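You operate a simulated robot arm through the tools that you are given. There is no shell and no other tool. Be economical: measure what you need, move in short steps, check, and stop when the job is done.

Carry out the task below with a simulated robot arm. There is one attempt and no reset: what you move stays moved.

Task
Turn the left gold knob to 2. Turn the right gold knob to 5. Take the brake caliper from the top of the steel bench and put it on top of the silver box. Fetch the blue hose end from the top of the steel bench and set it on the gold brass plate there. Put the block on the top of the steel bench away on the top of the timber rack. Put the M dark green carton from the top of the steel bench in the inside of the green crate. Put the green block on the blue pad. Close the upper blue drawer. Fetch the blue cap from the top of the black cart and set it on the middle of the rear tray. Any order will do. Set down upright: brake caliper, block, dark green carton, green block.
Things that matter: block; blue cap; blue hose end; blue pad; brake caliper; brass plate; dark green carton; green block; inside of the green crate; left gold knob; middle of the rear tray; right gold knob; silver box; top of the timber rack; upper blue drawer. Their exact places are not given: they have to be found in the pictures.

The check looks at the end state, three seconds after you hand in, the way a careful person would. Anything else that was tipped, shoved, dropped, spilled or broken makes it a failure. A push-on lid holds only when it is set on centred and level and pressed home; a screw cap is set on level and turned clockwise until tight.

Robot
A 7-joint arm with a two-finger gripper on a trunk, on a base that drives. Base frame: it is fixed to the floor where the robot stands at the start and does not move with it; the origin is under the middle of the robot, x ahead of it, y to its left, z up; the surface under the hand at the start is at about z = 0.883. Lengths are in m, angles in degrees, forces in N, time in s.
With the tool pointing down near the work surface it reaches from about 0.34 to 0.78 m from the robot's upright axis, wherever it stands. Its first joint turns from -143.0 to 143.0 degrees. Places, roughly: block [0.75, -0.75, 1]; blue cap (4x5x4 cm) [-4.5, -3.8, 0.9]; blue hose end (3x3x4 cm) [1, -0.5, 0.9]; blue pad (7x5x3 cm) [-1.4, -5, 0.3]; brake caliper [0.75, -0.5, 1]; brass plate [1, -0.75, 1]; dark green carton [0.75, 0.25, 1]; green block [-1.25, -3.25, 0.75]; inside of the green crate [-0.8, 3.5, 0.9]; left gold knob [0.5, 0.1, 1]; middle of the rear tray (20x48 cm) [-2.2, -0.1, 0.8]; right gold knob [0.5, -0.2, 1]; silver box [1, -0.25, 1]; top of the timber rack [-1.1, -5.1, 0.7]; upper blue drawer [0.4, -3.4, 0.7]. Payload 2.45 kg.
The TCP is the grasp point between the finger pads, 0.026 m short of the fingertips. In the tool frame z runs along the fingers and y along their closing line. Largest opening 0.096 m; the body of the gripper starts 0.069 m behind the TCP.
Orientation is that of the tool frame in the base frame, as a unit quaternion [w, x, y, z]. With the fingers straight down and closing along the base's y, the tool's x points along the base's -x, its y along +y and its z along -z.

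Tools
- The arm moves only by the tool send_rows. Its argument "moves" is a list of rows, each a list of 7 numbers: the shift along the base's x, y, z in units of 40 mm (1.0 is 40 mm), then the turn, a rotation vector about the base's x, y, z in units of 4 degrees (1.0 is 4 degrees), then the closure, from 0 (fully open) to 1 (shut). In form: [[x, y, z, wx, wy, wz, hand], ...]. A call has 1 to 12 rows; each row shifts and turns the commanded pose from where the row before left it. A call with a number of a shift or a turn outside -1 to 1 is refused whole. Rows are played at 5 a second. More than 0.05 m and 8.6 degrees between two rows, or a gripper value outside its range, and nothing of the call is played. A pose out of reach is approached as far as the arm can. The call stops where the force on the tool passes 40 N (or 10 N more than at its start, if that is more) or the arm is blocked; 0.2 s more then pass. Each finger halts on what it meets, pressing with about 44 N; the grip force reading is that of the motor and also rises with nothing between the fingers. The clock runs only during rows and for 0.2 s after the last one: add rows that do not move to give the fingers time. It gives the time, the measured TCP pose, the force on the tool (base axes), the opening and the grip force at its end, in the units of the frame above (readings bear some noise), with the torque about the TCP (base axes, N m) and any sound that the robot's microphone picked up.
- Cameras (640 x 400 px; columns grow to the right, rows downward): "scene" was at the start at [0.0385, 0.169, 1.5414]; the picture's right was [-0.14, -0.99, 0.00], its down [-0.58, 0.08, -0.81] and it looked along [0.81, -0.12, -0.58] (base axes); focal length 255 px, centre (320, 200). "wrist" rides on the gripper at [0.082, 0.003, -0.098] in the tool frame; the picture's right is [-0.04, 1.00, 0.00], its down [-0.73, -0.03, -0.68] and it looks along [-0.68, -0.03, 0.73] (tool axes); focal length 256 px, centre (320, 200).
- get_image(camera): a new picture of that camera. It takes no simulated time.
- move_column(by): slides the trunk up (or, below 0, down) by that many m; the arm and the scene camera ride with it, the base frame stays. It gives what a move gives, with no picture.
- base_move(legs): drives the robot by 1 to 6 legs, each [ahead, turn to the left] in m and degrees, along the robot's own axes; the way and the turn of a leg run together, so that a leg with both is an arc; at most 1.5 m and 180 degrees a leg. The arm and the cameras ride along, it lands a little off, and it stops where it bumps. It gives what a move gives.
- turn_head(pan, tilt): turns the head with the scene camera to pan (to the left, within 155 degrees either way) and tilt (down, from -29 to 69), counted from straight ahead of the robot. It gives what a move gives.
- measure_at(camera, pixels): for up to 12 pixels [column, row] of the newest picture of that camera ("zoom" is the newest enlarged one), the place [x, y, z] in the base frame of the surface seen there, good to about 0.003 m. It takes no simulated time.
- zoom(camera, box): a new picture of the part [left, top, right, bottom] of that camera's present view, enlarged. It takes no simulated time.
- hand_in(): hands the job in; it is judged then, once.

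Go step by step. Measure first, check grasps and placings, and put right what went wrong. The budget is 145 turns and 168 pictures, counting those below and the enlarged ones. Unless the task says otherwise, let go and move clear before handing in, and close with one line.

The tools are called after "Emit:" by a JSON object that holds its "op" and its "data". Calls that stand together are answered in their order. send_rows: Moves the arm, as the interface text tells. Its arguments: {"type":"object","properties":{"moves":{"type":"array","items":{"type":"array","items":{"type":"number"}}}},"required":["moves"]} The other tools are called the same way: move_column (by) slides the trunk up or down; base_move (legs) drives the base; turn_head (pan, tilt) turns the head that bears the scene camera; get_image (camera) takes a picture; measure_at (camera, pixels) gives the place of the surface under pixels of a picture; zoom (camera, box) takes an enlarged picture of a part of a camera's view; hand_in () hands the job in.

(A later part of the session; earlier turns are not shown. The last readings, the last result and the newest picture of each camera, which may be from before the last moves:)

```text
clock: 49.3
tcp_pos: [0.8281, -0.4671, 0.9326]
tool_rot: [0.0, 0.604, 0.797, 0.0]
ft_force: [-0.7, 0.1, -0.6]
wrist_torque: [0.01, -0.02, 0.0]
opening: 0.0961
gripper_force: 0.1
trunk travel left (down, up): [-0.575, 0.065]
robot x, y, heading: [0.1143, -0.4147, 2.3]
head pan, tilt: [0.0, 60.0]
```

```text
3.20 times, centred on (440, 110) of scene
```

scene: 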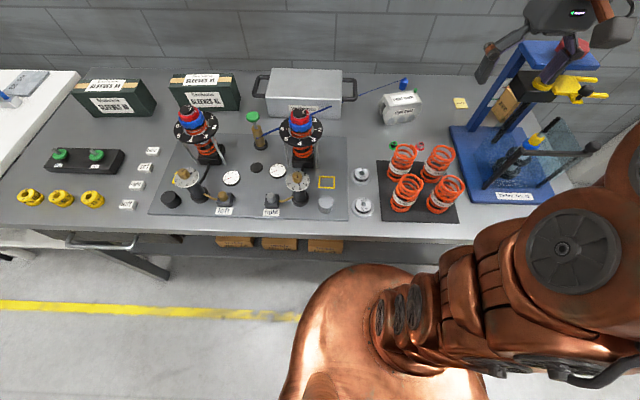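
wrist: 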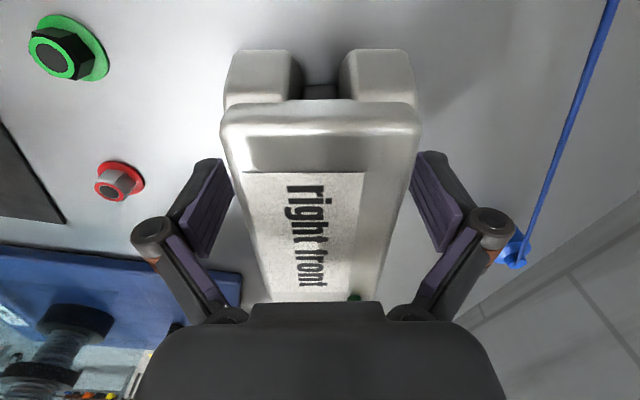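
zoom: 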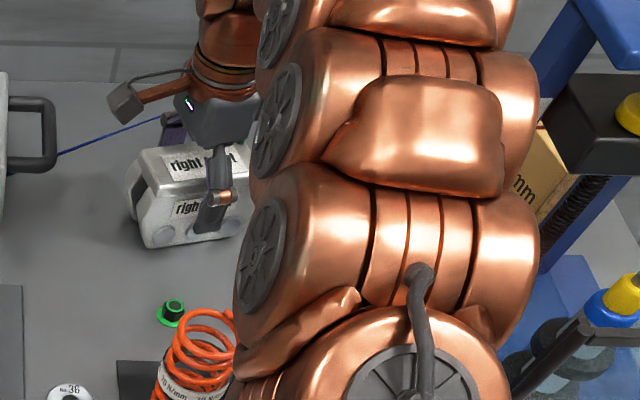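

The caliper sits between the fingers. I close and lift.

Emit:
{"op": "send_rows", "data": {"moves": [[0, 0, 0, 0, 0, 0, 0.3], [0, 0, 0, 0, 0, 0, 0.5], [0, 0, 0, 0, 0, 0, 0.7], [0, 0, 0, 0, 0, 0, 0.7], [0, 0, 0, 0, 0, 0, 0.7], [0, 0, 0.3, 0, 0, 0, 0.7], [0, 0, 0.7, 0, 0, 0, 0.7], [0, 0, 1, 0, 0, 0, 0.7], [0, 0, 1, 0, 0, 0, 0.7], [0, 0, 0.6, 0, 0, 0, 0.7]]}}

Emit:
{"op": "get_image", "data": {"camera": "wrist"}}

Emit:
{"op": "get_image", "data": {"camera": "scene"}}

```text
clock: 51.5
tcp_pos: [0.8284, -0.4662, 1.0738]
tool_rot: [-0.001, 0.603, 0.797, -0.002]
ft_force: [0.0, -0.4, -11.0]
wrist_torque: [0.08, 0.05, 0.0]
opening: 0.0638
gripper_force: 43.7
trunk travel left (down, up): [-0.575, 0.065]
robot x, y, heading: [0.1154, -0.4192, 2.3]
head pan, tilt: [0.0, 60.0]
```

```text
131 pictures are left
```

wrist: 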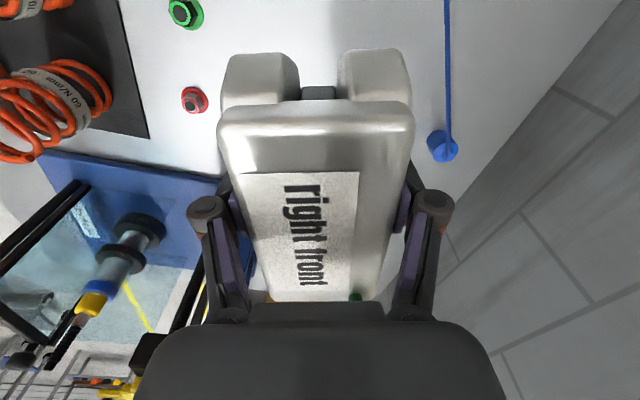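

```text
130 pictures are left
```

scene: 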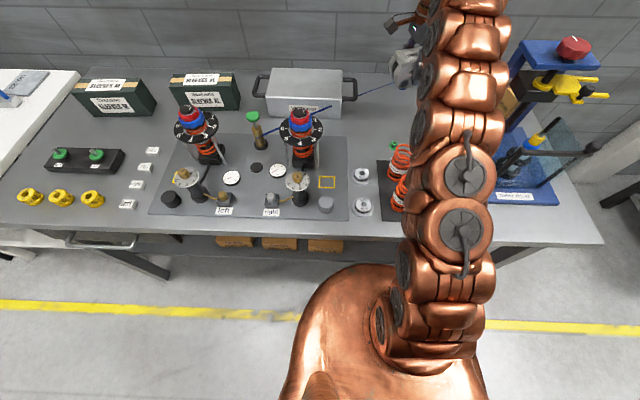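

Held and lifted. I measure the silver box top and the hose path.

Emit:
{"op": "measure_at", "data": {"camera": "scene", "pixels": [[278, 72], [336, 72], [272, 92], [336, 96], [305, 85], [320, 108], [340, 103], [370, 95], [354, 90], [256, 88], [300, 110], [254, 117]]}}

Emit:
{"op": "zoom", "data": {"camera": "scene", "box": [230, 50, 430, 170]}}

```text
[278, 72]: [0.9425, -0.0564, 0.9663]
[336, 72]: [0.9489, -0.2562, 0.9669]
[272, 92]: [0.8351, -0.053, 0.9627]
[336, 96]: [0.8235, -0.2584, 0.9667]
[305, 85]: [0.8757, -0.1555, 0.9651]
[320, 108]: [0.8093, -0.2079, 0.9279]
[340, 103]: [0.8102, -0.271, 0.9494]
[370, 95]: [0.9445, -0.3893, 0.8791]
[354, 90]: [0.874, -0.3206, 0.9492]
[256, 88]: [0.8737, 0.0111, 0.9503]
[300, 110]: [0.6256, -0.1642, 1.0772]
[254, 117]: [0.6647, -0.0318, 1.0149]
```

```text
3.20 times, centred on (330, 110) of scene
```

zoom: 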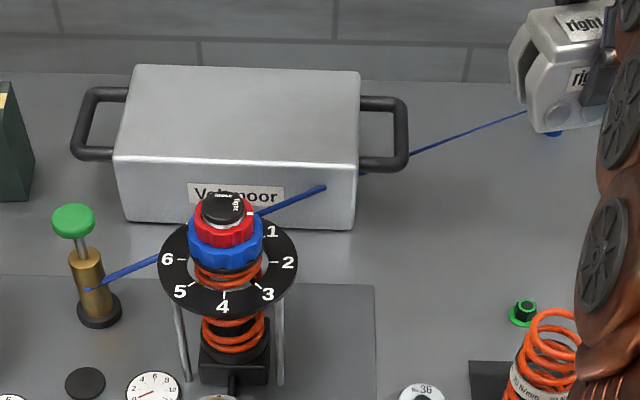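

Box top spans x 0.83–0.945, y −0.055…−0.258, z≈0.966. I edge the base 4 cm forward, then carry the caliper over it.

Emit:
{"op": "base_move", "data": {"legs": [[0.04, 0]]}}

Emit:
{"op": "send_rows", "data": {"moves": [[0, 0.9, 0, 0, 0, -0.4, 0.7], [0, 0.9, 0, 0, 0, -0.4, 0.7], [0, 0.9, 0, 0, 0, -0.4, 0.7], [0, 0.9, 0, 0, 0, -0.4, 0.7], [0.1, 0.9, 0, 0, 0, -0.4, 0.7], [0.1, 0.9, 0, 0, 0, -0.4, 0.7], [0.1, 0.9, 0, 0, 0, -0.4, 0.7], [0, 0.9, 0, 0, 0, -0.4, 0.7], [0, 0, 0, 0, 0, 0, 0.7]]}}

Emit:
{"op": "get_image", "data": {"camera": "wrist"}}

Emit:
{"op": "get_image", "data": {"camera": "scene"}}

```text
clock: 52.4
tcp_pos: [0.8665, -0.4656, 1.075]
tool_rot: [0.001, 0.604, 0.797, 0.0]
ft_force: [-0.7, 0.3, -11.6]
wrist_torque: [0.06, 0.03, 0.03]
opening: 0.0636
gripper_force: 44.3
trunk travel left (down, up): [-0.575, 0.065]
robot x, y, heading: [0.1498, -0.4114, 2.3]
head pan, tilt: [0.0, 60.0]
```

```text
clock: 54.4
tcp_pos: [0.854, -0.1866, 1.0485]
tool_rot: [0.001, 0.689, 0.725, 0.0]
ft_force: [-0.6, 0.8, -10.0]
wrist_torque: [0.06, -0.03, -0.03]
opening: 0.064
gripper_force: 44.0
out of reach, approached as far as the arm can: row 6, 7, 8
trunk travel left (down, up): [-0.575, 0.065]
robot x, y, heading: [0.1557, -0.4133, 2.3]
head pan, tilt: [0.0, 60.0]
```

```text
128 pictures are left
```

wrist: 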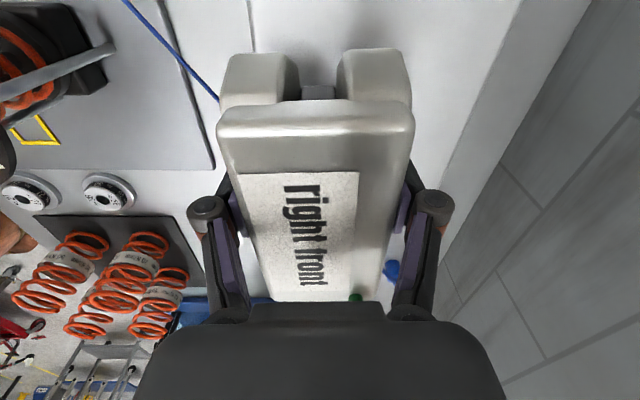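

```text
127 pictures are left
```

scene: 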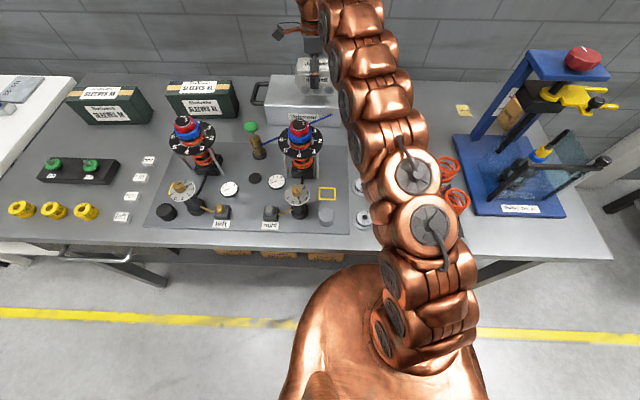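

I nudge to the box centre while lowering to just above its top.

Emit:
{"op": "send_rows", "data": {"moves": [[0.1, 0.2, -0.25, 0, 0, -0.5, 0.7], [0.25, 0.2, -0.15, 0, 0, 0, 0.7], [0.25, 0.1, -0.1, 0, 0, 0, 0.7], [0, 0, 0, 0, 0, 0, 0.7]]}}

Emit:
{"op": "zoom", "data": {"camera": "scene", "box": [230, 50, 390, 150]}}

```text
clock: 55.4
tcp_pos: [0.8646, -0.1756, 1.0367]
tool_rot: [-0.001, 0.701, 0.713, -0.002]
ft_force: [-0.1, 0.4, -10.4]
wrist_torque: [0.05, -0.02, 0.01]
opening: 0.0638
gripper_force: 43.7
out of reach, approached as far as the arm can: row 2, 3
trunk travel left (down, up): [-0.575, 0.065]
robot x, y, heading: [0.1549, -0.418, 2.3]
head pan, tilt: [0.0, 60.0]
```

```text
4.00 times, centred on (310, 100) of scene
```

zoom: 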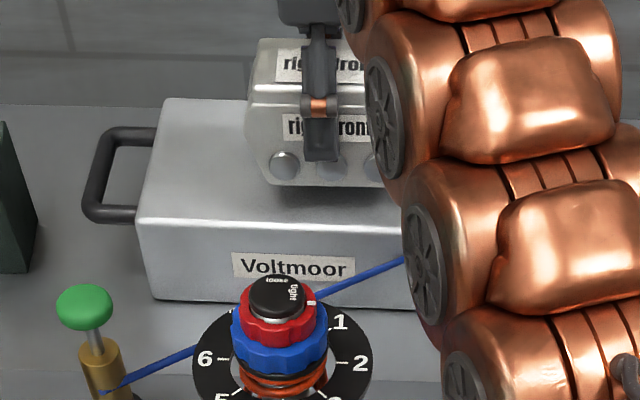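

Emit:
{"op": "send_rows", "data": {"moves": [[0, 0, -0.2, 0, 0, 0, 0.7], [0.2, 0.1, 0, 0, 0, 0, 0.7], [0, 0, -0.1, 0, 0, 0, 0.7], [0.1, 0, 0, 0, 0, 0, 0.7], [0, 0, -0.05, 0, 0, 0, 0.7], [0, 0, 0, 0, 0, 0, 0.7]]}}

Emit:
{"op": "zoom", "data": {"camera": "scene", "box": [230, 50, 390, 150]}}

```text
clock: 56.8
tcp_pos: [0.8688, -0.173, 1.0178]
tool_rot: [0.0, 0.701, 0.713, -0.001]
ft_force: [-0.8, 0.3, -10.2]
wrist_torque: [0.07, -0.01, -0.04]
opening: 0.0637
gripper_force: 44.3
out of reach, approached as far as the arm can: row 2
trunk travel left (down, up): [-0.575, 0.065]
robot x, y, heading: [0.1552, -0.413, 2.4]
head pan, tilt: [0.0, 60.0]
```

```text
4.00 times, centred on (310, 100) of scene
```

zoom: 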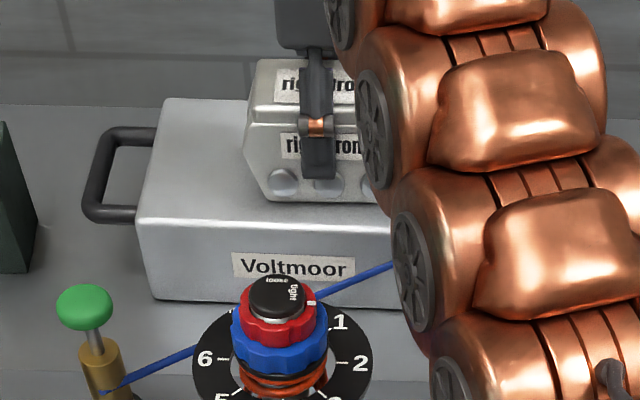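

Emit:
{"op": "send_rows", "data": {"moves": [[0, 0, -0.05, 0, 0, 0, 0.7], [0, 0, -0.05, 0, 0, 0, 0.7], [0, 0, 0, 0, 0, 0, 0.7]]}}

```text
clock: 57.6
tcp_pos: [0.8688, -0.1727, 1.0165]
tool_rot: [0.002, 0.702, 0.713, 0.002]
ft_force: [3.0, 0.4, 21.2]
wrist_torque: [-0.79, 0.12, -0.26]
opening: 0.064
gripper_force: 43.5
trunk travel left (down, up): [-0.575, 0.065]
robot x, y, heading: [0.1538, -0.4147, 2.4]
head pan, tilt: [0.0, 60.0]
```

Contact. I ease off, open and rise.

Emit:
{"op": "send_rows", "data": {"moves": [[0, 0, 0.03, 0, 0, 0, 0.7], [0, 0, 0, 0, 0, 0, 0.4], [0, 0, 0, 0, 0, 0, 0.1], [0, 0, 0, 0, 0, 0, 0], [0, 0, 0.4, 0, 0, 0, 0], [-0.2, 0, 0.7, 0, 0, 0, 0], [-0.4, 0, 0.8, 0, 0, 0, 0], [-0.4, 0, 0.8, 0, 0, 0, 0], [-0.4, 0, 0.5, 0, 0, 0, 0]]}}

Emit:
{"op": "get_image", "data": {"camera": "wrist"}}

Emit:
{"op": "get_image", "data": {"camera": "scene"}}

```text
clock: 59.6
tcp_pos: [0.8038, -0.1757, 1.1243]
tool_rot: [0.0, 0.701, 0.713, 0.0]
ft_force: [0.3, -0.3, -0.8]
wrist_torque: [-0.01, 0.04, -0.02]
opening: 0.0961
gripper_force: 0.0
out of reach, approached as far as the arm can: row 5, 6, 8
trunk travel left (down, up): [-0.575, 0.065]
robot x, y, heading: [0.1537, -0.4132, 2.3]
head pan, tilt: [0.0, 60.0]
```

```text
124 pictures are left
```

wrist: 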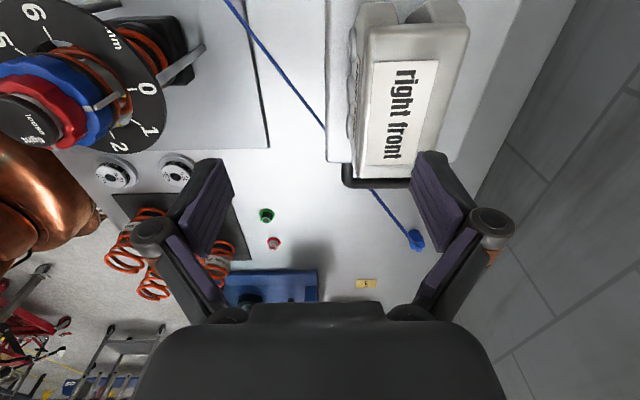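

```text
123 pictures are left
```

scene: 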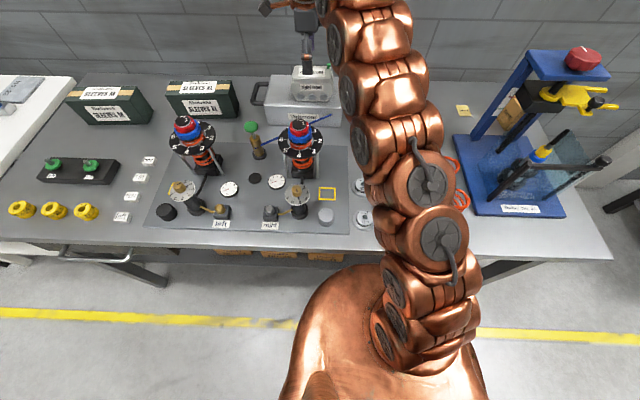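

Caliper stands on the box. The hose end at (0.98,−0.515) needs a bit more reach; I check the clearance between shoulder and bench edge.

Emit:
{"op": "measure_at", "data": {"camera": "scene", "pixels": [[350, 268], [375, 270], [340, 275], [330, 255], [330, 240], [330, 262]]}}

Emit:
{"op": "turn_head", "data": {"pan": 0, "tilt": 69}}

Emit:
{"op": "get_image", "data": {"camera": "scene"}}

```text
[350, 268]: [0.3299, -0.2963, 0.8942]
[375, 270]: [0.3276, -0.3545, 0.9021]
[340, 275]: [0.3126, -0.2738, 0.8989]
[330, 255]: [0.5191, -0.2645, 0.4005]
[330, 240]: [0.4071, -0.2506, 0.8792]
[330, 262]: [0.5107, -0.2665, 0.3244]
```

```text
clock: 60.3
tcp_pos: [0.8036, -0.1767, 1.1259]
tool_rot: [0.0, 0.702, 0.713, 0.0]
ft_force: [-0.2, -0.5, 0.2]
wrist_torque: [-0.02, -0.04, -0.01]
opening: 0.0958
gripper_force: 0.1
trunk travel left (down, up): [-0.575, 0.065]
robot x, y, heading: [0.1524, -0.4156, 2.3]
head pan, tilt: [0.0, 68.8]
```

```text
122 pictures are left
```

scene: 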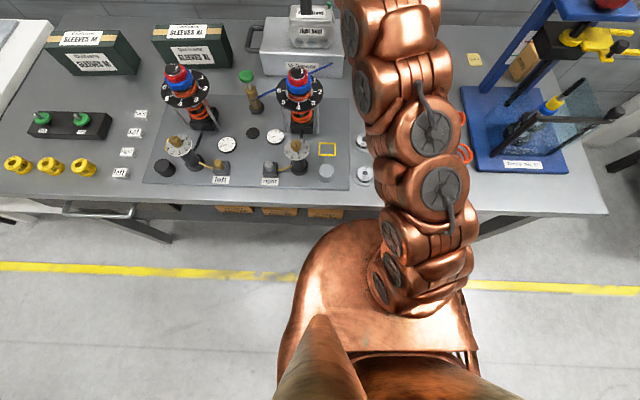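

About 6 cm clearance; I advance 3 cm, then swing the hand toward the hose end with yaw back to 0.

Emit:
{"op": "base_move", "data": {"legs": [[0.03, 0]]}}

Emit:
{"op": "send_rows", "data": {"moves": [[-0.1, -0.67, 0, 0, 0, 1, 0], [-0.1, -0.67, 0, 0, 0, 1, 0], [-0.1, -0.67, 0, 0, 0, 1, 0], [-0.1, -0.67, 0, 0, 0, 1, 0], [-0.1, -0.67, 0, 0, 0, 1, 0], [-0.1, -0.67, 0, 0, 0, 1, 0], [-0.1, -0.67, 0, 0, 0, 1, 0], [-0.1, -0.67, 0, 0, 0, 1, 0], [-0.1, -0.67, 0, 0, 0, 1, 0], [-0.1, -0.67, 0, 0, 0, 1, 0], [-0.1, -0.67, 0, 0, 0, 1, 0], [-0.1, -0.67, 0, 0, 0, 1, 0]]}}

Emit:
{"op": "send_rows", "data": {"moves": [[0, 0, -0.15, 0, 0, 1, 0.2], [0, 0, -0.15, 0, 0, 1, 0.2], [0, 0, -0.15, 0, 0, 1, 0.2], [0, 0, -0.15, 0, 0, 1, 0.2], [0, 0, -0.15, 0, 0, 1, 0.2], [0, 0, -0.15, 0, 0, 1, 0.2], [0, 0, -0.15, 0, 0, 1, 0.2], [0, 0, -0.15, 0, 0, 1, 0.2], [0, 0, -0.15, 0, 0, 1, 0.2], [0, 0, 0, 0, 0, 1, 0.2]]}}

Emit:
{"op": "get_image", "data": {"camera": "wrist"}}

```text
clock: 61.2
tcp_pos: [0.834, -0.1735, 1.1259]
tool_rot: [0.0, 0.701, 0.713, 0.0]
ft_force: [0.5, 0.5, 0.3]
wrist_torque: [-0.01, 0.0, 0.0]
opening: 0.0962
gripper_force: 0.0
trunk travel left (down, up): [-0.575, 0.065]
robot x, y, heading: [0.182, -0.4114, 2.2]
head pan, tilt: [0.0, 68.8]
```

```text
clock: 63.8
tcp_pos: [0.7846, -0.4961, 1.1253]
tool_rot: [0.0, 0.35, 0.937, -0.001]
ft_force: [0.4, -0.1, 0.1]
wrist_torque: [0.0, -0.02, 0.0]
opening: 0.096
gripper_force: 0.1
trunk travel left (down, up): [-0.575, 0.065]
robot x, y, heading: [0.1834, -0.4131, 2.1]
head pan, tilt: [0.0, 68.8]
```

```text
clock: 66.0
tcp_pos: [0.7859, -0.4954, 1.0718]
tool_rot: [0.001, 0.009, 1.0, 0.0]
ft_force: [0.5, 0.0, -0.4]
wrist_torque: [-0.04, -0.03, -0.02]
opening: 0.0767
gripper_force: 0.1
trunk travel left (down, up): [-0.575, 0.065]
robot x, y, heading: [0.183, -0.4116, 2.4]
head pan, tilt: [0.0, 68.8]
```

```text
121 pictures are left
```

wrist: 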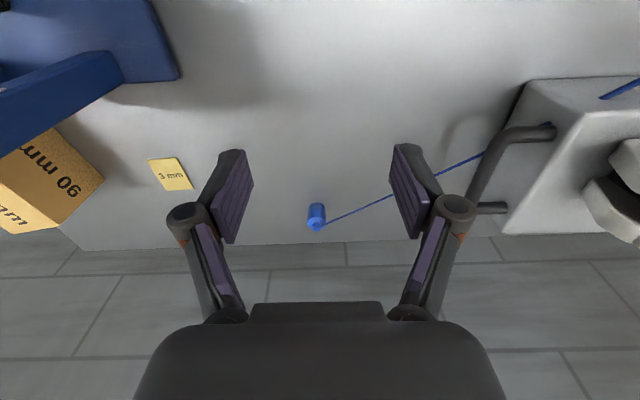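

Emit:
{"op": "measure_at", "data": {"camera": "wrist", "pixels": [[316, 208], [316, 222], [310, 215], [323, 215], [170, 174], [153, 160], [187, 184], [180, 78], [120, 75], [60, 100], [95, 180], [45, 135]]}}

Emit:
{"op": "zoom", "data": {"camera": "wrist", "box": [140, 140, 350, 260]}}

```text
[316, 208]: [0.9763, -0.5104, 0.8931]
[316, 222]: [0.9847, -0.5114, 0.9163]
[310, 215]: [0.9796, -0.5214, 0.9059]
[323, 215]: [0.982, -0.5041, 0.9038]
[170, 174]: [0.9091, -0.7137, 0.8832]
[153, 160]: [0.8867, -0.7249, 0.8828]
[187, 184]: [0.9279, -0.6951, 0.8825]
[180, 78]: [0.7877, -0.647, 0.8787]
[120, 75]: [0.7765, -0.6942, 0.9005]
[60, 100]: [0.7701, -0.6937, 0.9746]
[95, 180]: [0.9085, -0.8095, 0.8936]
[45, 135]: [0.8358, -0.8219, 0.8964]
```

```text
3.05 times, centred on (245, 200) of wrist
```

zoom: 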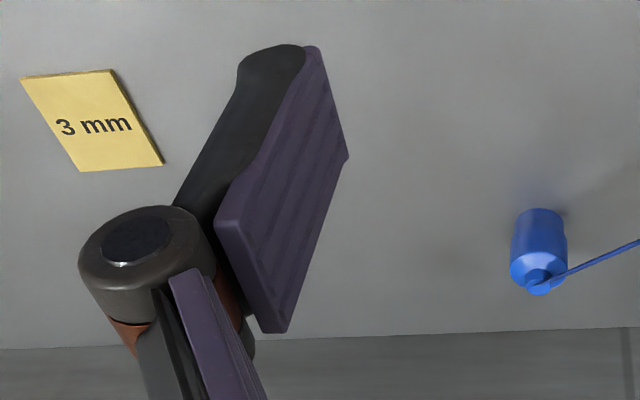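

Hose end axis ≈(0.986,−0.512); plate ≈(0.907,−0.711). The press may obstruct the arm at the plate; I look at its geometry.

Emit:
{"op": "turn_head", "data": {"pan": -35, "tilt": 40}}

Emit:
{"op": "get_image", "data": {"camera": "scene"}}

```text
clock: 67.0
tcp_pos: [0.7858, -0.4961, 1.0711]
tool_rot: [0.001, 0.009, 1.0, -0.001]
ft_force: [0.2, -0.5, 0.1]
wrist_torque: [0.0, 0.01, 0.0]
opening: 0.0771
gripper_force: 0.0
trunk travel left (down, up): [-0.575, 0.065]
robot x, y, heading: [0.1868, -0.4134, 2.2]
head pan, tilt: [-35.0, 40.0]
```

```text
119 pictures are left
```

scene: 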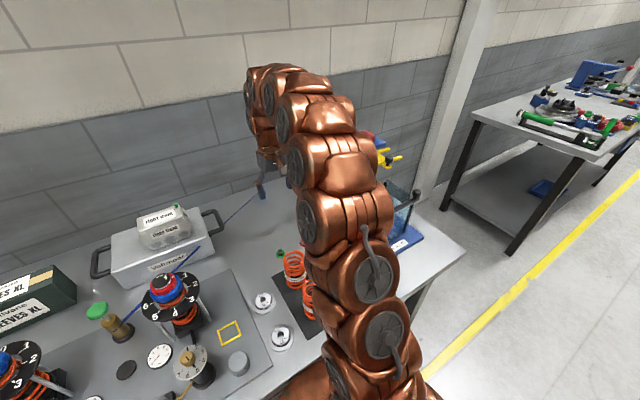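

Emit:
{"op": "measure_at", "data": {"camera": "scene", "pixels": [[460, 252], [440, 232], [432, 215], [428, 200], [440, 195], [450, 150], [400, 300], [500, 240], [470, 120], [380, 140], [400, 157], [412, 195]]}}

Emit:
{"op": "zoom", "data": {"camera": "scene", "box": [360, 110, 500, 270]}}

```text
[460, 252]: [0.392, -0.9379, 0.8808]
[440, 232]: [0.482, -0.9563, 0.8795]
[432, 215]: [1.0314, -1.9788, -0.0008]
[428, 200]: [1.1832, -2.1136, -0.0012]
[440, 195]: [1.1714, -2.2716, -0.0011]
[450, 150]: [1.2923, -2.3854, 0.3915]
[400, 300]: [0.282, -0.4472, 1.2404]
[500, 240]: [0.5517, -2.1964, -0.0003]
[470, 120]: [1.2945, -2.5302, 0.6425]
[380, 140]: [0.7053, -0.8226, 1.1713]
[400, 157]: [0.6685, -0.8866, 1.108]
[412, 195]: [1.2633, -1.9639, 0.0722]
```

```text
2.50 times, centred on (430, 190) of scene
```

zoom: 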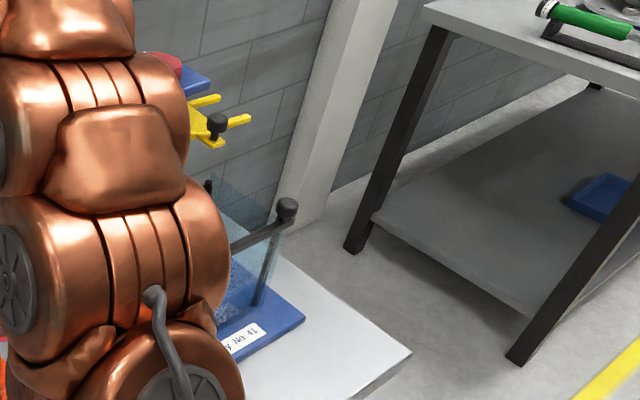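

The bench's right end (y≈−0.96) has a free 1.4 m gap. From there hose end, plate and block are all in easy reach past the press, so I retract the arm and drive round with an arc.

Emit:
{"op": "send_rows", "data": {"moves": [[-0.8, 0, 0.9, 0, 0, 0, 0], [-0.8, 0, 0.9, 0, 0, 0, 0], [-0.8, 0, 0.9, 0, 0, 0, 0], [-0.8, 0, 0.9, 0, 0, 0, 0], [-0.8, 0, 0.9, 0, 0, 0, 0], [-0.8, 0, 0.9, 0, 0, 0, 0], [-0.8, 0, 0.9, 0, 0, 0, 0]]}}

Emit:
{"op": "base_move", "data": {"legs": [[-0.18, 0], [0, -92], [1.35, 0], [0, 90]]}}

Emit:
{"op": "turn_head", "data": {"pan": 15, "tilt": 30}}

Emit:
{"op": "get_image", "data": {"camera": "scene"}}

```text
clock: 68.6
tcp_pos: [0.5802, -0.4982, 1.3016]
tool_rot: [0.001, 0.008, 1.0, 0.0]
ft_force: [-0.1, -0.1, 0.4]
wrist_torque: [-0.03, -0.04, 0.0]
opening: 0.0963
gripper_force: 0.0
out of reach, approached as far as the arm can: row 7
trunk travel left (down, up): [-0.575, 0.065]
robot x, y, heading: [0.1809, -0.4135, 2.3]
head pan, tilt: [-35.0, 40.0]
```

```text
clock: 84.3
tcp_pos: [0.3626, -1.8939, 1.3021]
tool_rot: [0.0, 0.034, 0.999, 0.0]
ft_force: [0.6, -0.9, -0.3]
wrist_torque: [0.02, 0.02, -0.03]
opening: 0.0961
gripper_force: 0.1
trunk travel left (down, up): [-0.575, 0.065]
robot x, y, heading: [-0.0255, -1.7902, -0.6]
head pan, tilt: [-35.0, 40.0]
```

```text
clock: 85.5
tcp_pos: [0.362, -1.894, 1.3022]
tool_rot: [0.0, 0.034, 0.999, 0.0]
ft_force: [0.2, 0.4, 0.0]
wrist_torque: [0.03, 0.03, -0.01]
opening: 0.0961
gripper_force: 0.0
trunk travel left (down, up): [-0.575, 0.065]
robot x, y, heading: [-0.0236, -1.7862, -0.6]
head pan, tilt: [15.0, 30.0]
```

```text
117 pictures are left
```

scene: 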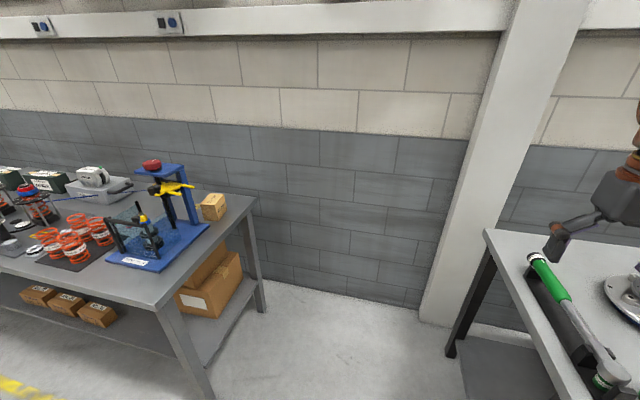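

The gap beside the bench is clear. I measure it: bench corner (255,200), wall, pillar, next table.

Emit:
{"op": "measure_at", "data": {"camera": "scene", "pixels": [[253, 200], [160, 305], [262, 308], [212, 398], [300, 260], [425, 320], [450, 350], [490, 232], [170, 165], [200, 190], [215, 200], [205, 195]]}}

Emit:
{"op": "zoom", "data": {"camera": "scene", "box": [60, 140, 280, 290]}}

```text
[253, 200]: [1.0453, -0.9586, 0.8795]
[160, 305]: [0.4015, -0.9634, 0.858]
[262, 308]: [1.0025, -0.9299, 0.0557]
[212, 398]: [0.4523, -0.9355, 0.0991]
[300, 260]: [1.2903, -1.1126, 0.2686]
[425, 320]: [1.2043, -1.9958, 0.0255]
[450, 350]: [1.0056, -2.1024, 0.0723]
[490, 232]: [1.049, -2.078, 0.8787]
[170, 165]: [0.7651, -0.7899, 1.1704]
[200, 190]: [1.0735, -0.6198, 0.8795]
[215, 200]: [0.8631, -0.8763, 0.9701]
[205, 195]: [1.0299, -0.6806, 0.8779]
```

```text
2.67 times, centred on (170, 215) of scene
```

zoom: 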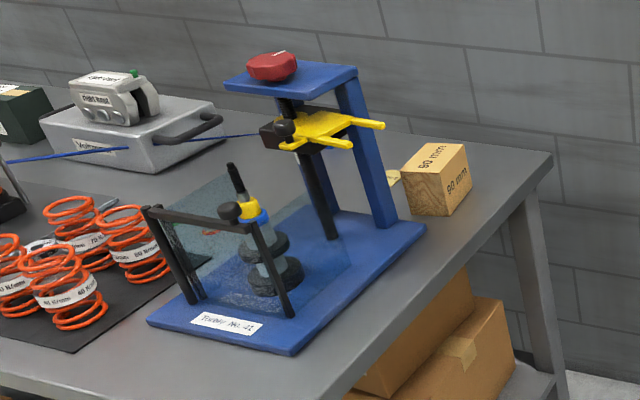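

Wall is at x≈1.29, gap y −0.96…−2.08. I drive diagonally to about (0.72,−1.5), then turn to face +y.

Emit:
{"op": "base_move", "data": {"legs": [[0, 21.5], [0.79, 0], [0, 69]]}}

Emit:
{"op": "turn_head", "data": {"pan": 0, "tilt": 45}}

Emit:
{"op": "get_image", "data": {"camera": "scene"}}

```text
clock: 93.9
tcp_pos: [0.792, -1.1108, 1.3028]
tool_rot: [0.0, -0.696, 0.718, 0.0]
ft_force: [-0.7, 0.1, 0.0]
wrist_torque: [-0.01, 0.0, 0.02]
opening: 0.0961
gripper_force: 0.0
trunk travel left (down, up): [-0.575, 0.065]
robot x, y, heading: [0.7019, -1.5043, 91.7]
head pan, tilt: [15.0, 30.0]
```

```text
clock: 94.7
tcp_pos: [0.7919, -1.11, 1.3004]
tool_rot: [0.0, -0.697, 0.717, 0.0]
ft_force: [0.5, 1.0, -0.2]
wrist_torque: [-0.02, -0.01, -0.03]
opening: 0.096
gripper_force: 0.1
trunk travel left (down, up): [-0.575, 0.065]
robot x, y, heading: [0.7007, -1.5038, 91.3]
head pan, tilt: [0.0, 45.0]
```

```text
115 pictures are left
```

scene: 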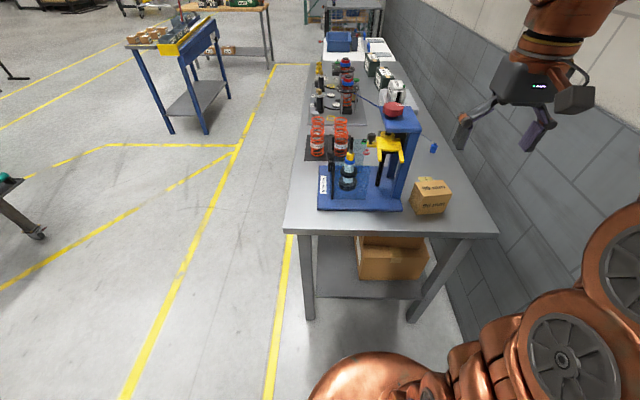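

I shift the hand to x≈0.9 to keep off the press, then close in.

Emit:
{"op": "send_rows", "data": {"moves": [[0.9, 0, 0, 0, 0, 0, 0], [0.9, 0, 0, 0, 0, 0, 0], [0.9, 0, 0, 0, 0, 0, 0], [0, 0, 0, 0, 0, 0, 0]]}}

Emit:
{"op": "base_move", "data": {"legs": [[0.27, 0]]}}

Emit:
{"op": "get_image", "data": {"camera": "wrist"}}

Emit:
{"op": "get_image", "data": {"camera": "scene"}}

```text
clock: 95.7
tcp_pos: [0.9026, -1.1089, 1.2898]
tool_rot: [0.0, -0.696, 0.718, 0.001]
ft_force: [0.4, -0.2, 0.0]
wrist_torque: [0.02, 0.0, 0.0]
opening: 0.0961
gripper_force: 0.1
out of reach, approached as far as the arm can: row 2
trunk travel left (down, up): [-0.575, 0.065]
robot x, y, heading: [0.7002, -1.5027, 91.5]
head pan, tilt: [0.0, 45.0]
```

```text
clock: 97.6
tcp_pos: [0.894, -0.8377, 1.29]
tool_rot: [0.001, -0.696, 0.718, 0.0]
ft_force: [-0.2, 0.1, 0.8]
wrist_torque: [0.02, 0.01, -0.01]
opening: 0.0959
gripper_force: 0.1
trunk travel left (down, up): [-0.575, 0.065]
robot x, y, heading: [0.6926, -1.2327, 91.5]
head pan, tilt: [0.0, 45.0]
```

```text
114 pictures are left
```

wrist: 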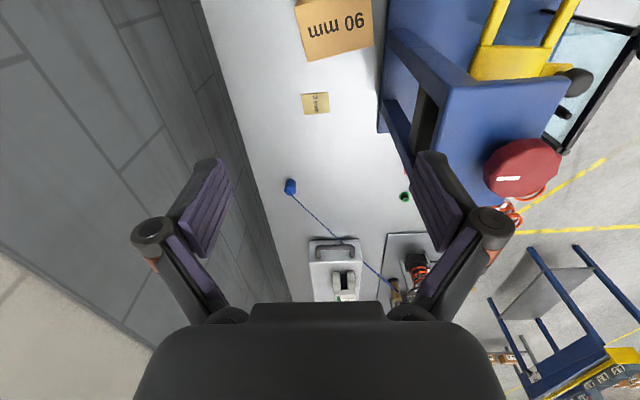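

```text
113 pictures are left
```

scene: 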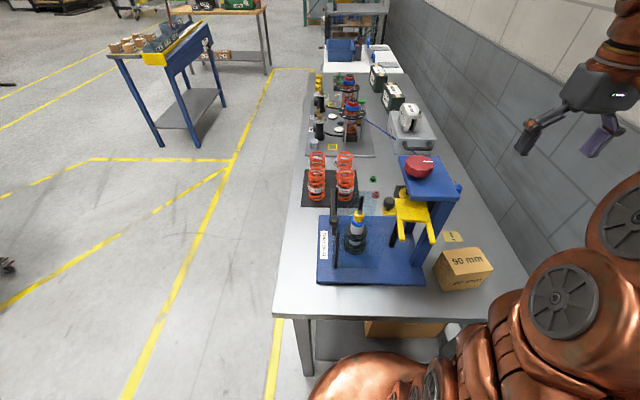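

I move toward the hose end at (0.986,−0.512) with a 16° forward tilt.

Emit:
{"op": "send_rows", "data": {"moves": [[0.23, 0.77, -0.7, 1, 0, 0, 0.3], [0.23, 0.77, -0.7, 1, 0, 0, 0.3], [0.23, 0.77, -0.7, 1, 0, 0, 0.3], [0.23, 0.77, -0.7, 1, 0, 0, 0.3], [0.23, 0.77, -0.7, 0, 0, 0, 0.3], [0.23, 0.77, -0.7, 0, 0, 0, 0.3], [0.23, 0.77, -0.7, 0, 0, 0, 0.3], [0.23, 0.77, -0.7, 0, 0, 0, 0.3], [0.23, 0.77, -0.7, 0, 0, 0, 0.3], [0.23, 0.4, -0.7, 0, 0, 0, 0.3]]}}

Emit:
{"op": "get_image", "data": {"camera": "wrist"}}

```text
clock: 99.8
tcp_pos: [0.9867, -0.5429, 1.0114]
tool_rot: [0.097, -0.69, 0.71, 0.101]
ft_force: [0.1, -1.1, -0.4]
wrist_torque: [0.02, 0.03, 0.02]
opening: 0.0674
gripper_force: 0.1
trunk travel left (down, up): [-0.575, 0.065]
robot x, y, heading: [0.696, -1.2304, 91.4]
head pan, tilt: [0.0, 45.0]
```

```text
112 pictures are left
```

wrist: 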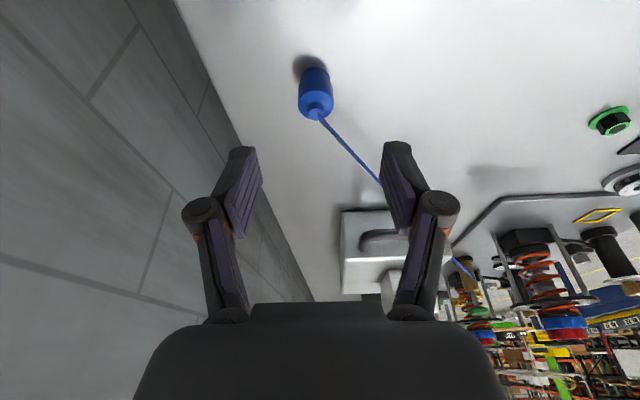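

Emit:
{"op": "measure_at", "data": {"camera": "wrist", "pixels": [[305, 92], [328, 92], [315, 80], [315, 95], [316, 110], [316, 70], [309, 105]]}}

Emit:
{"op": "zoom", "data": {"camera": "wrist", "box": [280, 50, 360, 130]}}

```text
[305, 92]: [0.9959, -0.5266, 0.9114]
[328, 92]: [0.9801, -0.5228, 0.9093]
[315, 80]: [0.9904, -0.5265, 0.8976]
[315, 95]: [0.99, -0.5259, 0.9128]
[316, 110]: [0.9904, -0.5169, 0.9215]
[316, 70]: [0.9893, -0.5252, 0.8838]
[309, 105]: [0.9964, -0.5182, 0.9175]
```

```text
5.00 times, centred on (320, 90) of wrist
```

zoom: 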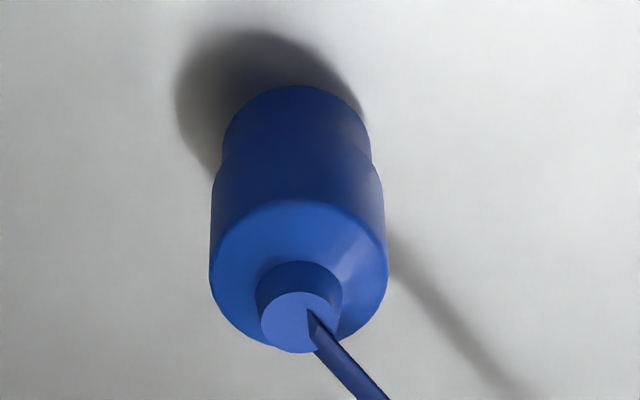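

Hose end centre ≈(0.989,−0.514), top 0.922. I lower to TCP z≈0.913 and close.

Emit:
{"op": "send_rows", "data": {"moves": [[0.06, 0.36, -0.6, 0, 0, 0, 0.4], [0, 0.36, -0.6, 0, 0, 0, 0.4], [0, 0, -0.6, 0, 0, 0, 0.4], [0, 0, -0.65, 0, 0, 0, 0.4], [0, 0, 0, 0, 0, 0, 0.4]]}}

Emit:
{"op": "get_image", "data": {"camera": "wrist"}}

```text
clock: 101.0
tcp_pos: [0.9878, -0.5155, 0.9123]
tool_rot: [0.097, -0.69, 0.71, 0.101]
ft_force: [0.8, 0.4, 0.3]
wrist_torque: [-0.04, 0.02, -0.01]
opening: 0.0574
gripper_force: 0.1
trunk travel left (down, up): [-0.575, 0.065]
robot x, y, heading: [0.6945, -1.2311, 91.3]
head pan, tilt: [0.0, 45.0]
```

```text
110 pictures are left
```

wrist: 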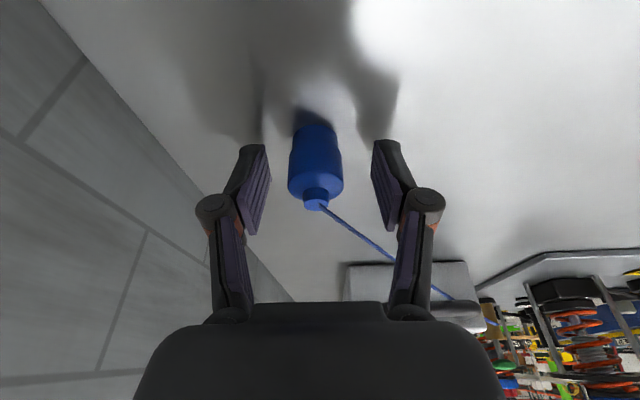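

Emit:
{"op": "send_rows", "data": {"moves": [[0, 0, 0, 0, 0, 0, 0.7], [0, 0, 0, 0, 0, 0, 0.9], [0, 0, 0, 0, 0, 0, 0.9], [0, 0, 0, 0, 0, 0, 0.9], [0, 0, 0.2, 0, 0, 0, 0.9], [0, -0.1, 0.5, 0, 0, 0, 0.9], [0, -0.2, 0.6, 0, 0, 0, 0.9], [0, 0, 0, 0, 0, 0, 0.9]]}}

Emit:
{"op": "get_image", "data": {"camera": "wrist"}}

```text
clock: 102.8
tcp_pos: [0.988, -0.5262, 0.9657]
tool_rot: [0.097, -0.69, 0.71, 0.1]
ft_force: [-0.5, 0.3, -1.2]
wrist_torque: [-0.01, 0.02, -0.02]
opening: 0.0279
gripper_force: 43.8
trunk travel left (down, up): [-0.575, 0.065]
robot x, y, heading: [0.6973, -1.233, 91.8]
head pan, tilt: [0.0, 45.0]
```

```text
109 pictures are left
```

wrist: 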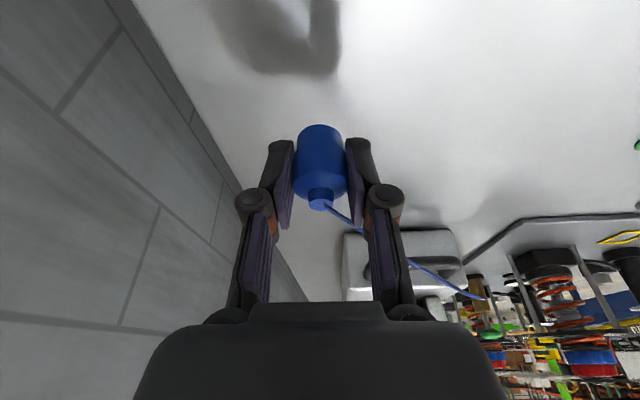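

Gripped and lifted. Before going to the plate I check the block's extent, since the wrist camera would pass over it.

Emit:
{"op": "get_image", "data": {"camera": "scene"}}

Emit:
{"op": "zoom", "data": {"camera": "scene", "box": [390, 160, 530, 310]}}

Emit:
{"op": "measure_at", "data": {"camera": "zoom", "pixels": [[262, 370], [210, 412], [262, 400], [290, 330], [205, 440]]}}

```text
108 pictures are left
```

scene: 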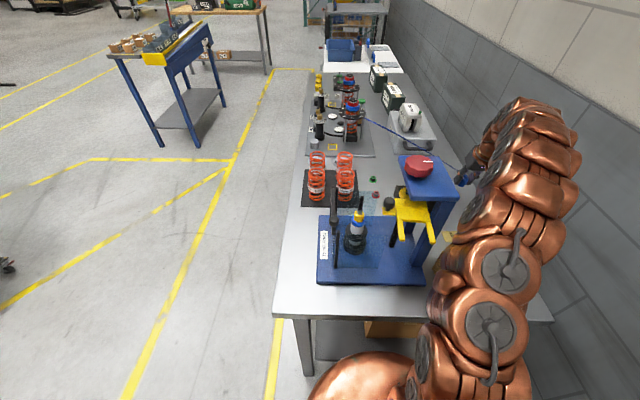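

```text
2.67 times, centred on (460, 235) of scene
```

zoom: 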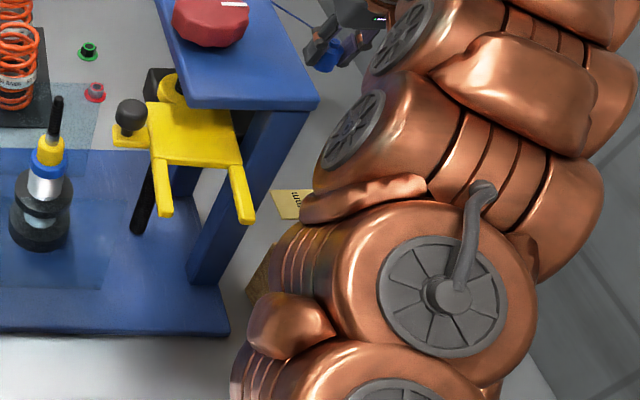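

```text
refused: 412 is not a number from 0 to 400
```

I'll set it back down here, straighten the tool to vertical with +40° more yaw (so the camera clears the block), and regrip.

Emit:
{"op": "send_rows", "data": {"moves": [[0, 0, -0.6, 0, 0, 0, 0.9], [0, 0, -0.5, 0, 0, 0, 0.9], [0, 0, -0.2, 0, 0, 0, 0.9], [0, 0, 0, 0, 0, 0, 0.9]]}}

```text
clock: 103.8
tcp_pos: [0.9876, -0.5262, 0.9131]
tool_rot: [0.098, -0.69, 0.71, 0.1]
ft_force: [-0.5, 0.0, 4.6]
wrist_torque: [-0.03, 0.02, -0.02]
opening: 0.0279
gripper_force: 43.6
trunk travel left (down, up): [-0.575, 0.065]
robot x, y, heading: [0.6978, -1.2369, 91.6]
head pan, tilt: [0.0, 45.0]
```

Emit:
{"op": "send_rows", "data": {"moves": [[0, 0, 0, 0, 0, 0, 0.7], [0, 0, 0, 0, 0, 0, 0.4], [0, 0, 0, 0, 0, 0, 0.4], [0, 0.03, 0.03, -1, 0, 0, 0.4], [0, 0, 0.03, -1, 0, 0, 0.4], [0, 0, 0.03, -1, 0, 0, 0.4], [0, 0, 0, -1, 0, 0, 0.4], [0, 0, 0, 0, 0, 1, 0.4], [0, 0, 0, 0, 0, 1, 0.4], [0, 0, 0, 0, 0, 1, 0.4], [0, 0, 0, 0, 0, 1, 0.4], [0, 0, 0, 0, 0, 1, 0.4]]}}

Emit:
{"op": "get_image", "data": {"camera": "wrist"}}

```text
clock: 106.4
tcp_pos: [0.9899, -0.5277, 0.9196]
tool_rot: [-0.002, 0.81, -0.586, -0.001]
ft_force: [0.5, 1.1, -0.7]
wrist_torque: [-0.08, -0.03, 0.0]
opening: 0.0579
gripper_force: 0.0
trunk travel left (down, up): [-0.575, 0.065]
robot x, y, heading: [0.6933, -1.2339, 91.5]
head pan, tilt: [0.0, 45.0]
```

```text
106 pictures are left
```

wrist: 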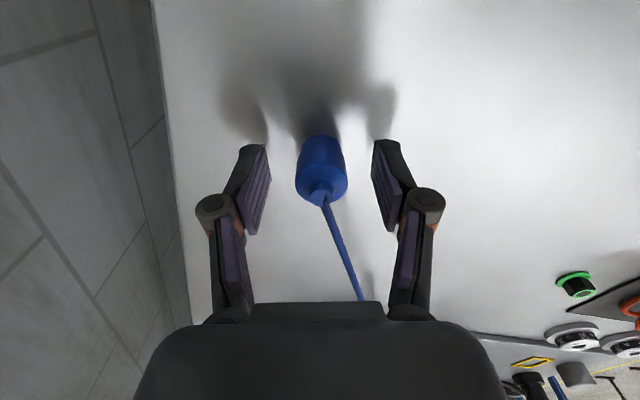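

Standing well. I regrip, lift, turn another 24°, and carry toward the plate.

Emit:
{"op": "send_rows", "data": {"moves": [[0, 0, -0.1, 0, 0, 0, 0.6], [0, 0, 0, 0, 0, 0, 0.9], [0, 0, 0, 0, 0, 0, 0.9], [0, 0, 0, 0, 0, 0, 0.9], [0, 0, 0.4, 0, 0, 0, 0.9], [-0.2, -0.5, 0.6, 0, 0, 1, 0.9], [-0.3, -0.7, 0.4, 0, 0, 1, 0.9], [-0.3, -0.7, 0, 0, 0, 1, 0.9], [-0.3, -0.7, 0, 0, 0, 1, 0.9], [-0.3, -0.7, 0, 0, 0, 1, 0.9], [-0.3, -0.7, 0, 0, 0, 1, 0.9], [-0.3, -0.6, 0, 0, 0, 0, 0.9]]}}

Emit:
{"op": "get_image", "data": {"camera": "wrist"}}

Emit:
{"op": "get_image", "data": {"camera": "scene"}}

```text
clock: 109.0
tcp_pos: [0.9088, -0.7105, 0.9678]
tool_rot: [0.0, 0.915, -0.404, 0.0]
ft_force: [-0.1, -0.1, -0.6]
wrist_torque: [-0.05, 0.02, 0.0]
opening: 0.0277
gripper_force: 43.3
trunk travel left (down, up): [-0.575, 0.065]
robot x, y, heading: [0.6986, -1.233, 91.7]
head pan, tilt: [0.0, 45.0]
```

```text
105 pictures are left
```

wrist: 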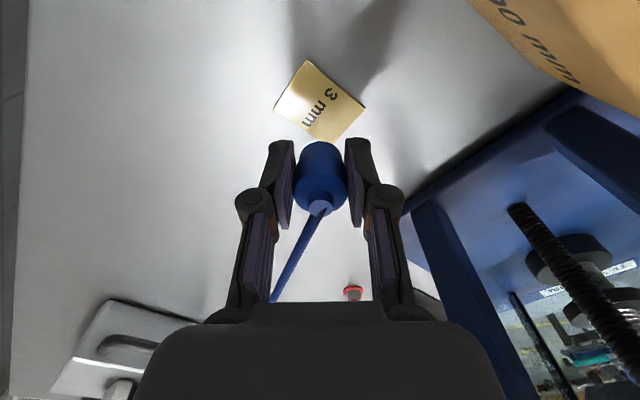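

```text
104 pictures are left
```

scene: 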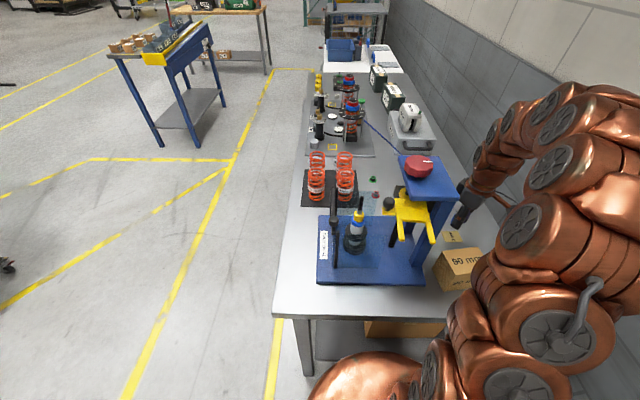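

Emit:
{"op": "measure_at", "data": {"camera": "wrist", "pixels": [[306, 62], [363, 105], [276, 106], [337, 138], [320, 100], [320, 205], [300, 175], [342, 175]]}}

```text
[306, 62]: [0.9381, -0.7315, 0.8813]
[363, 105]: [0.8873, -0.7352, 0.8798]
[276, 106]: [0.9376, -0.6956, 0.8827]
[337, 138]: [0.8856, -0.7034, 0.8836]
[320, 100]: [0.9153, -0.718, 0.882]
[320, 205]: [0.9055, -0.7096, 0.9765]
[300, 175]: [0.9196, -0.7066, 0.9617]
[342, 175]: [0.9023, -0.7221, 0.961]
```

Plate centre ≈(0.912,−0.7165). I shift +3/−5 mm and lower.

Emit:
{"op": "send_rows", "data": {"moves": [[0.08, -0.13, -0.3, 0, 0, 0, 0.9], [0, 0, -0.5, 0, 0, 0, 0.9], [0, 0, -0.35, 0, 0, 0, 0.9], [0, 0, -0.08, 0, 0, 0, 0.9], [0, 0, 0, 0, 0, 0, 0.9]]}}

Emit:
{"op": "get_image", "data": {"camera": "wrist"}}

```text
clock: 110.2
tcp_pos: [0.9116, -0.7152, 0.9173]
tool_rot: [-0.001, 0.914, -0.405, 0.0]
ft_force: [0.4, -0.7, -1.0]
wrist_torque: [0.01, 0.04, -0.01]
opening: 0.0275
gripper_force: 43.7
trunk travel left (down, up): [-0.575, 0.065]
robot x, y, heading: [0.6956, -1.2314, 91.8]
head pan, tilt: [0.0, 45.0]
```

```text
103 pictures are left
```

wrist: 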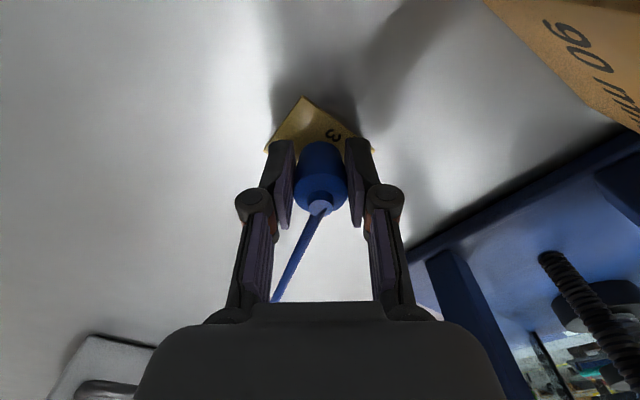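

Emit:
{"op": "send_rows", "data": {"moves": [[0, 0, -0.04, 0, 0, 0, 0.9], [0, 0, -0.04, 0, 0, 0, 0.9], [0, 0, 0, 0, 0, 0, 0.9]]}}

```text
clock: 111.0
tcp_pos: [0.9116, -0.714, 0.9158]
tool_rot: [-0.001, 0.915, -0.404, -0.001]
ft_force: [-3.6, 1.3, 9.6]
wrist_torque: [0.09, 0.2, -0.03]
opening: 0.0278
gripper_force: 44.0
trunk travel left (down, up): [-0.575, 0.065]
robot x, y, heading: [0.6969, -1.2328, 91.7]
head pan, tilt: [0.0, 45.0]
```

Contact. I release and rise straight up.

Emit:
{"op": "send_rows", "data": {"moves": [[0, 0, 0.02, 0, 0, 0, 0.8], [0, 0, 0, 0, 0, 0, 0.5], [0, 0, 0, 0, 0, 0, 0.5], [0, 0, 0.5, 0, 0, 0, 0.5], [0, 0, 0.9, 0, 0, 0, 0.3], [0, 0, 0.9, 0, 0, 0, 0.1], [0, 0, 0.9, 0, 0, 0, 0], [0, 0, 0.9, 0, 0, 0, 0]]}}

Emit:
{"op": "get_image", "data": {"camera": "wrist"}}

```text
clock: 112.8
tcp_pos: [0.9112, -0.7165, 1.0814]
tool_rot: [0.0, 0.914, -0.405, -0.001]
ft_force: [0.2, 0.0, -0.7]
wrist_torque: [-0.02, 0.02, -0.03]
opening: 0.0961
gripper_force: 0.0
trunk travel left (down, up): [-0.575, 0.065]
robot x, y, heading: [0.692, -1.238, 91.5]
head pan, tilt: [0.0, 45.0]
```

```text
102 pictures are left
```

wrist: 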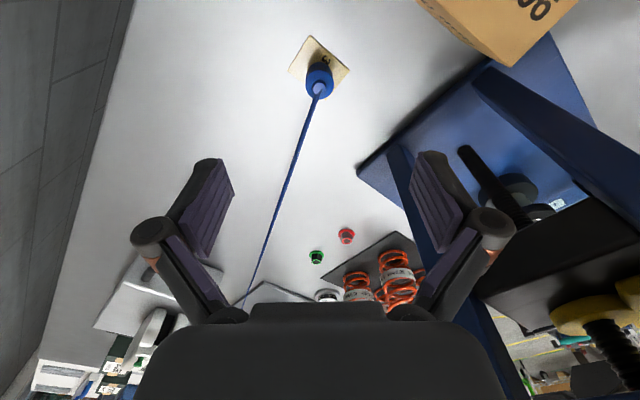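

Emit:
{"op": "zoom", "data": {"camera": "wrist", "box": [270, 20, 370, 120]}}

Emit:
{"op": "send_rows", "data": {"moves": [[0, -0.3, 0.6, 0, 0, -1, 0], [0, -0.3, 0.6, 0, 0, -1, 0], [-0.1, -0.3, 0.4, 0, 0, -1, 0], [-0.1, -0.3, 0.4, 0, 0, -1, 0], [-0.1, -0.3, 0.4, 0, 0, -1, 0], [-0.1, -0.3, 0, 0, 0, -1, 0], [-0.1, -0.3, 0, 0, 0, -1, 0], [-0.1, -0.3, 0, 0, 0, -1, 0], [-0.1, -0.3, 0, 0, 0, -1, 0], [-0.1, -0.3, 0, 0, 0, -1, 0], [0, 0, 0, 0, 0, -0.5, 0]]}}

Emit:
{"op": "get_image", "data": {"camera": "wrist"}}

Emit:
{"op": "get_image", "data": {"camera": "scene"}}

```text
4.00 times, centred on (320, 70) of wrist
```

zoom: 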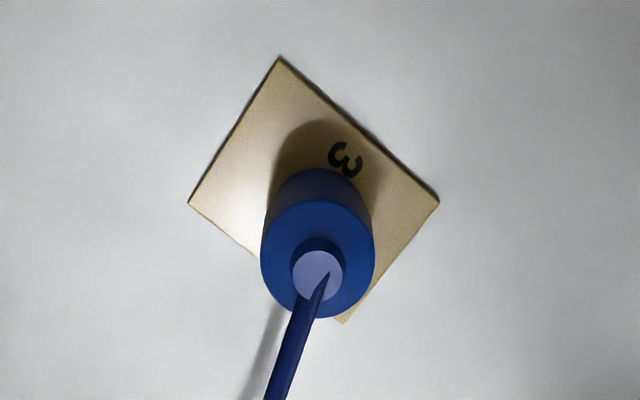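

```text
clock: 115.2
tcp_pos: [0.8801, -0.8353, 1.1764]
tool_rot: [-0.001, 0.709, -0.706, -0.001]
ft_force: [0.4, -0.1, 0.2]
wrist_torque: [0.01, 0.0, 0.0]
opening: 0.0959
gripper_force: 0.1
trunk travel left (down, up): [-0.575, 0.065]
robot x, y, heading: [0.6945, -1.2366, 91.5]
head pan, tilt: [0.0, 45.0]
```

```text
100 pictures are left
```

wrist: 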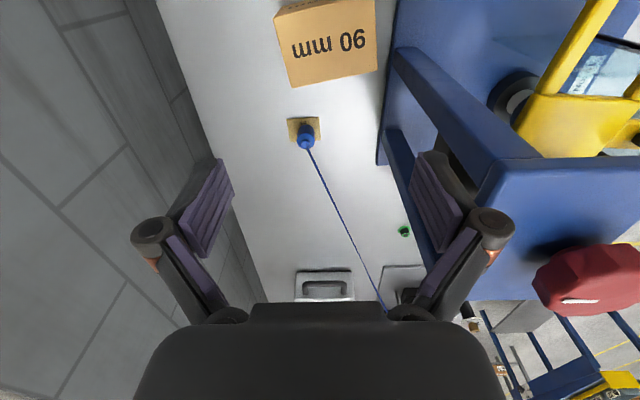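

```text
99 pictures are left
```

scene: 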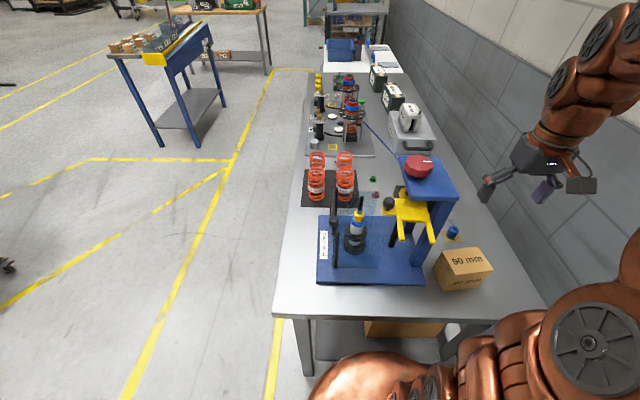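

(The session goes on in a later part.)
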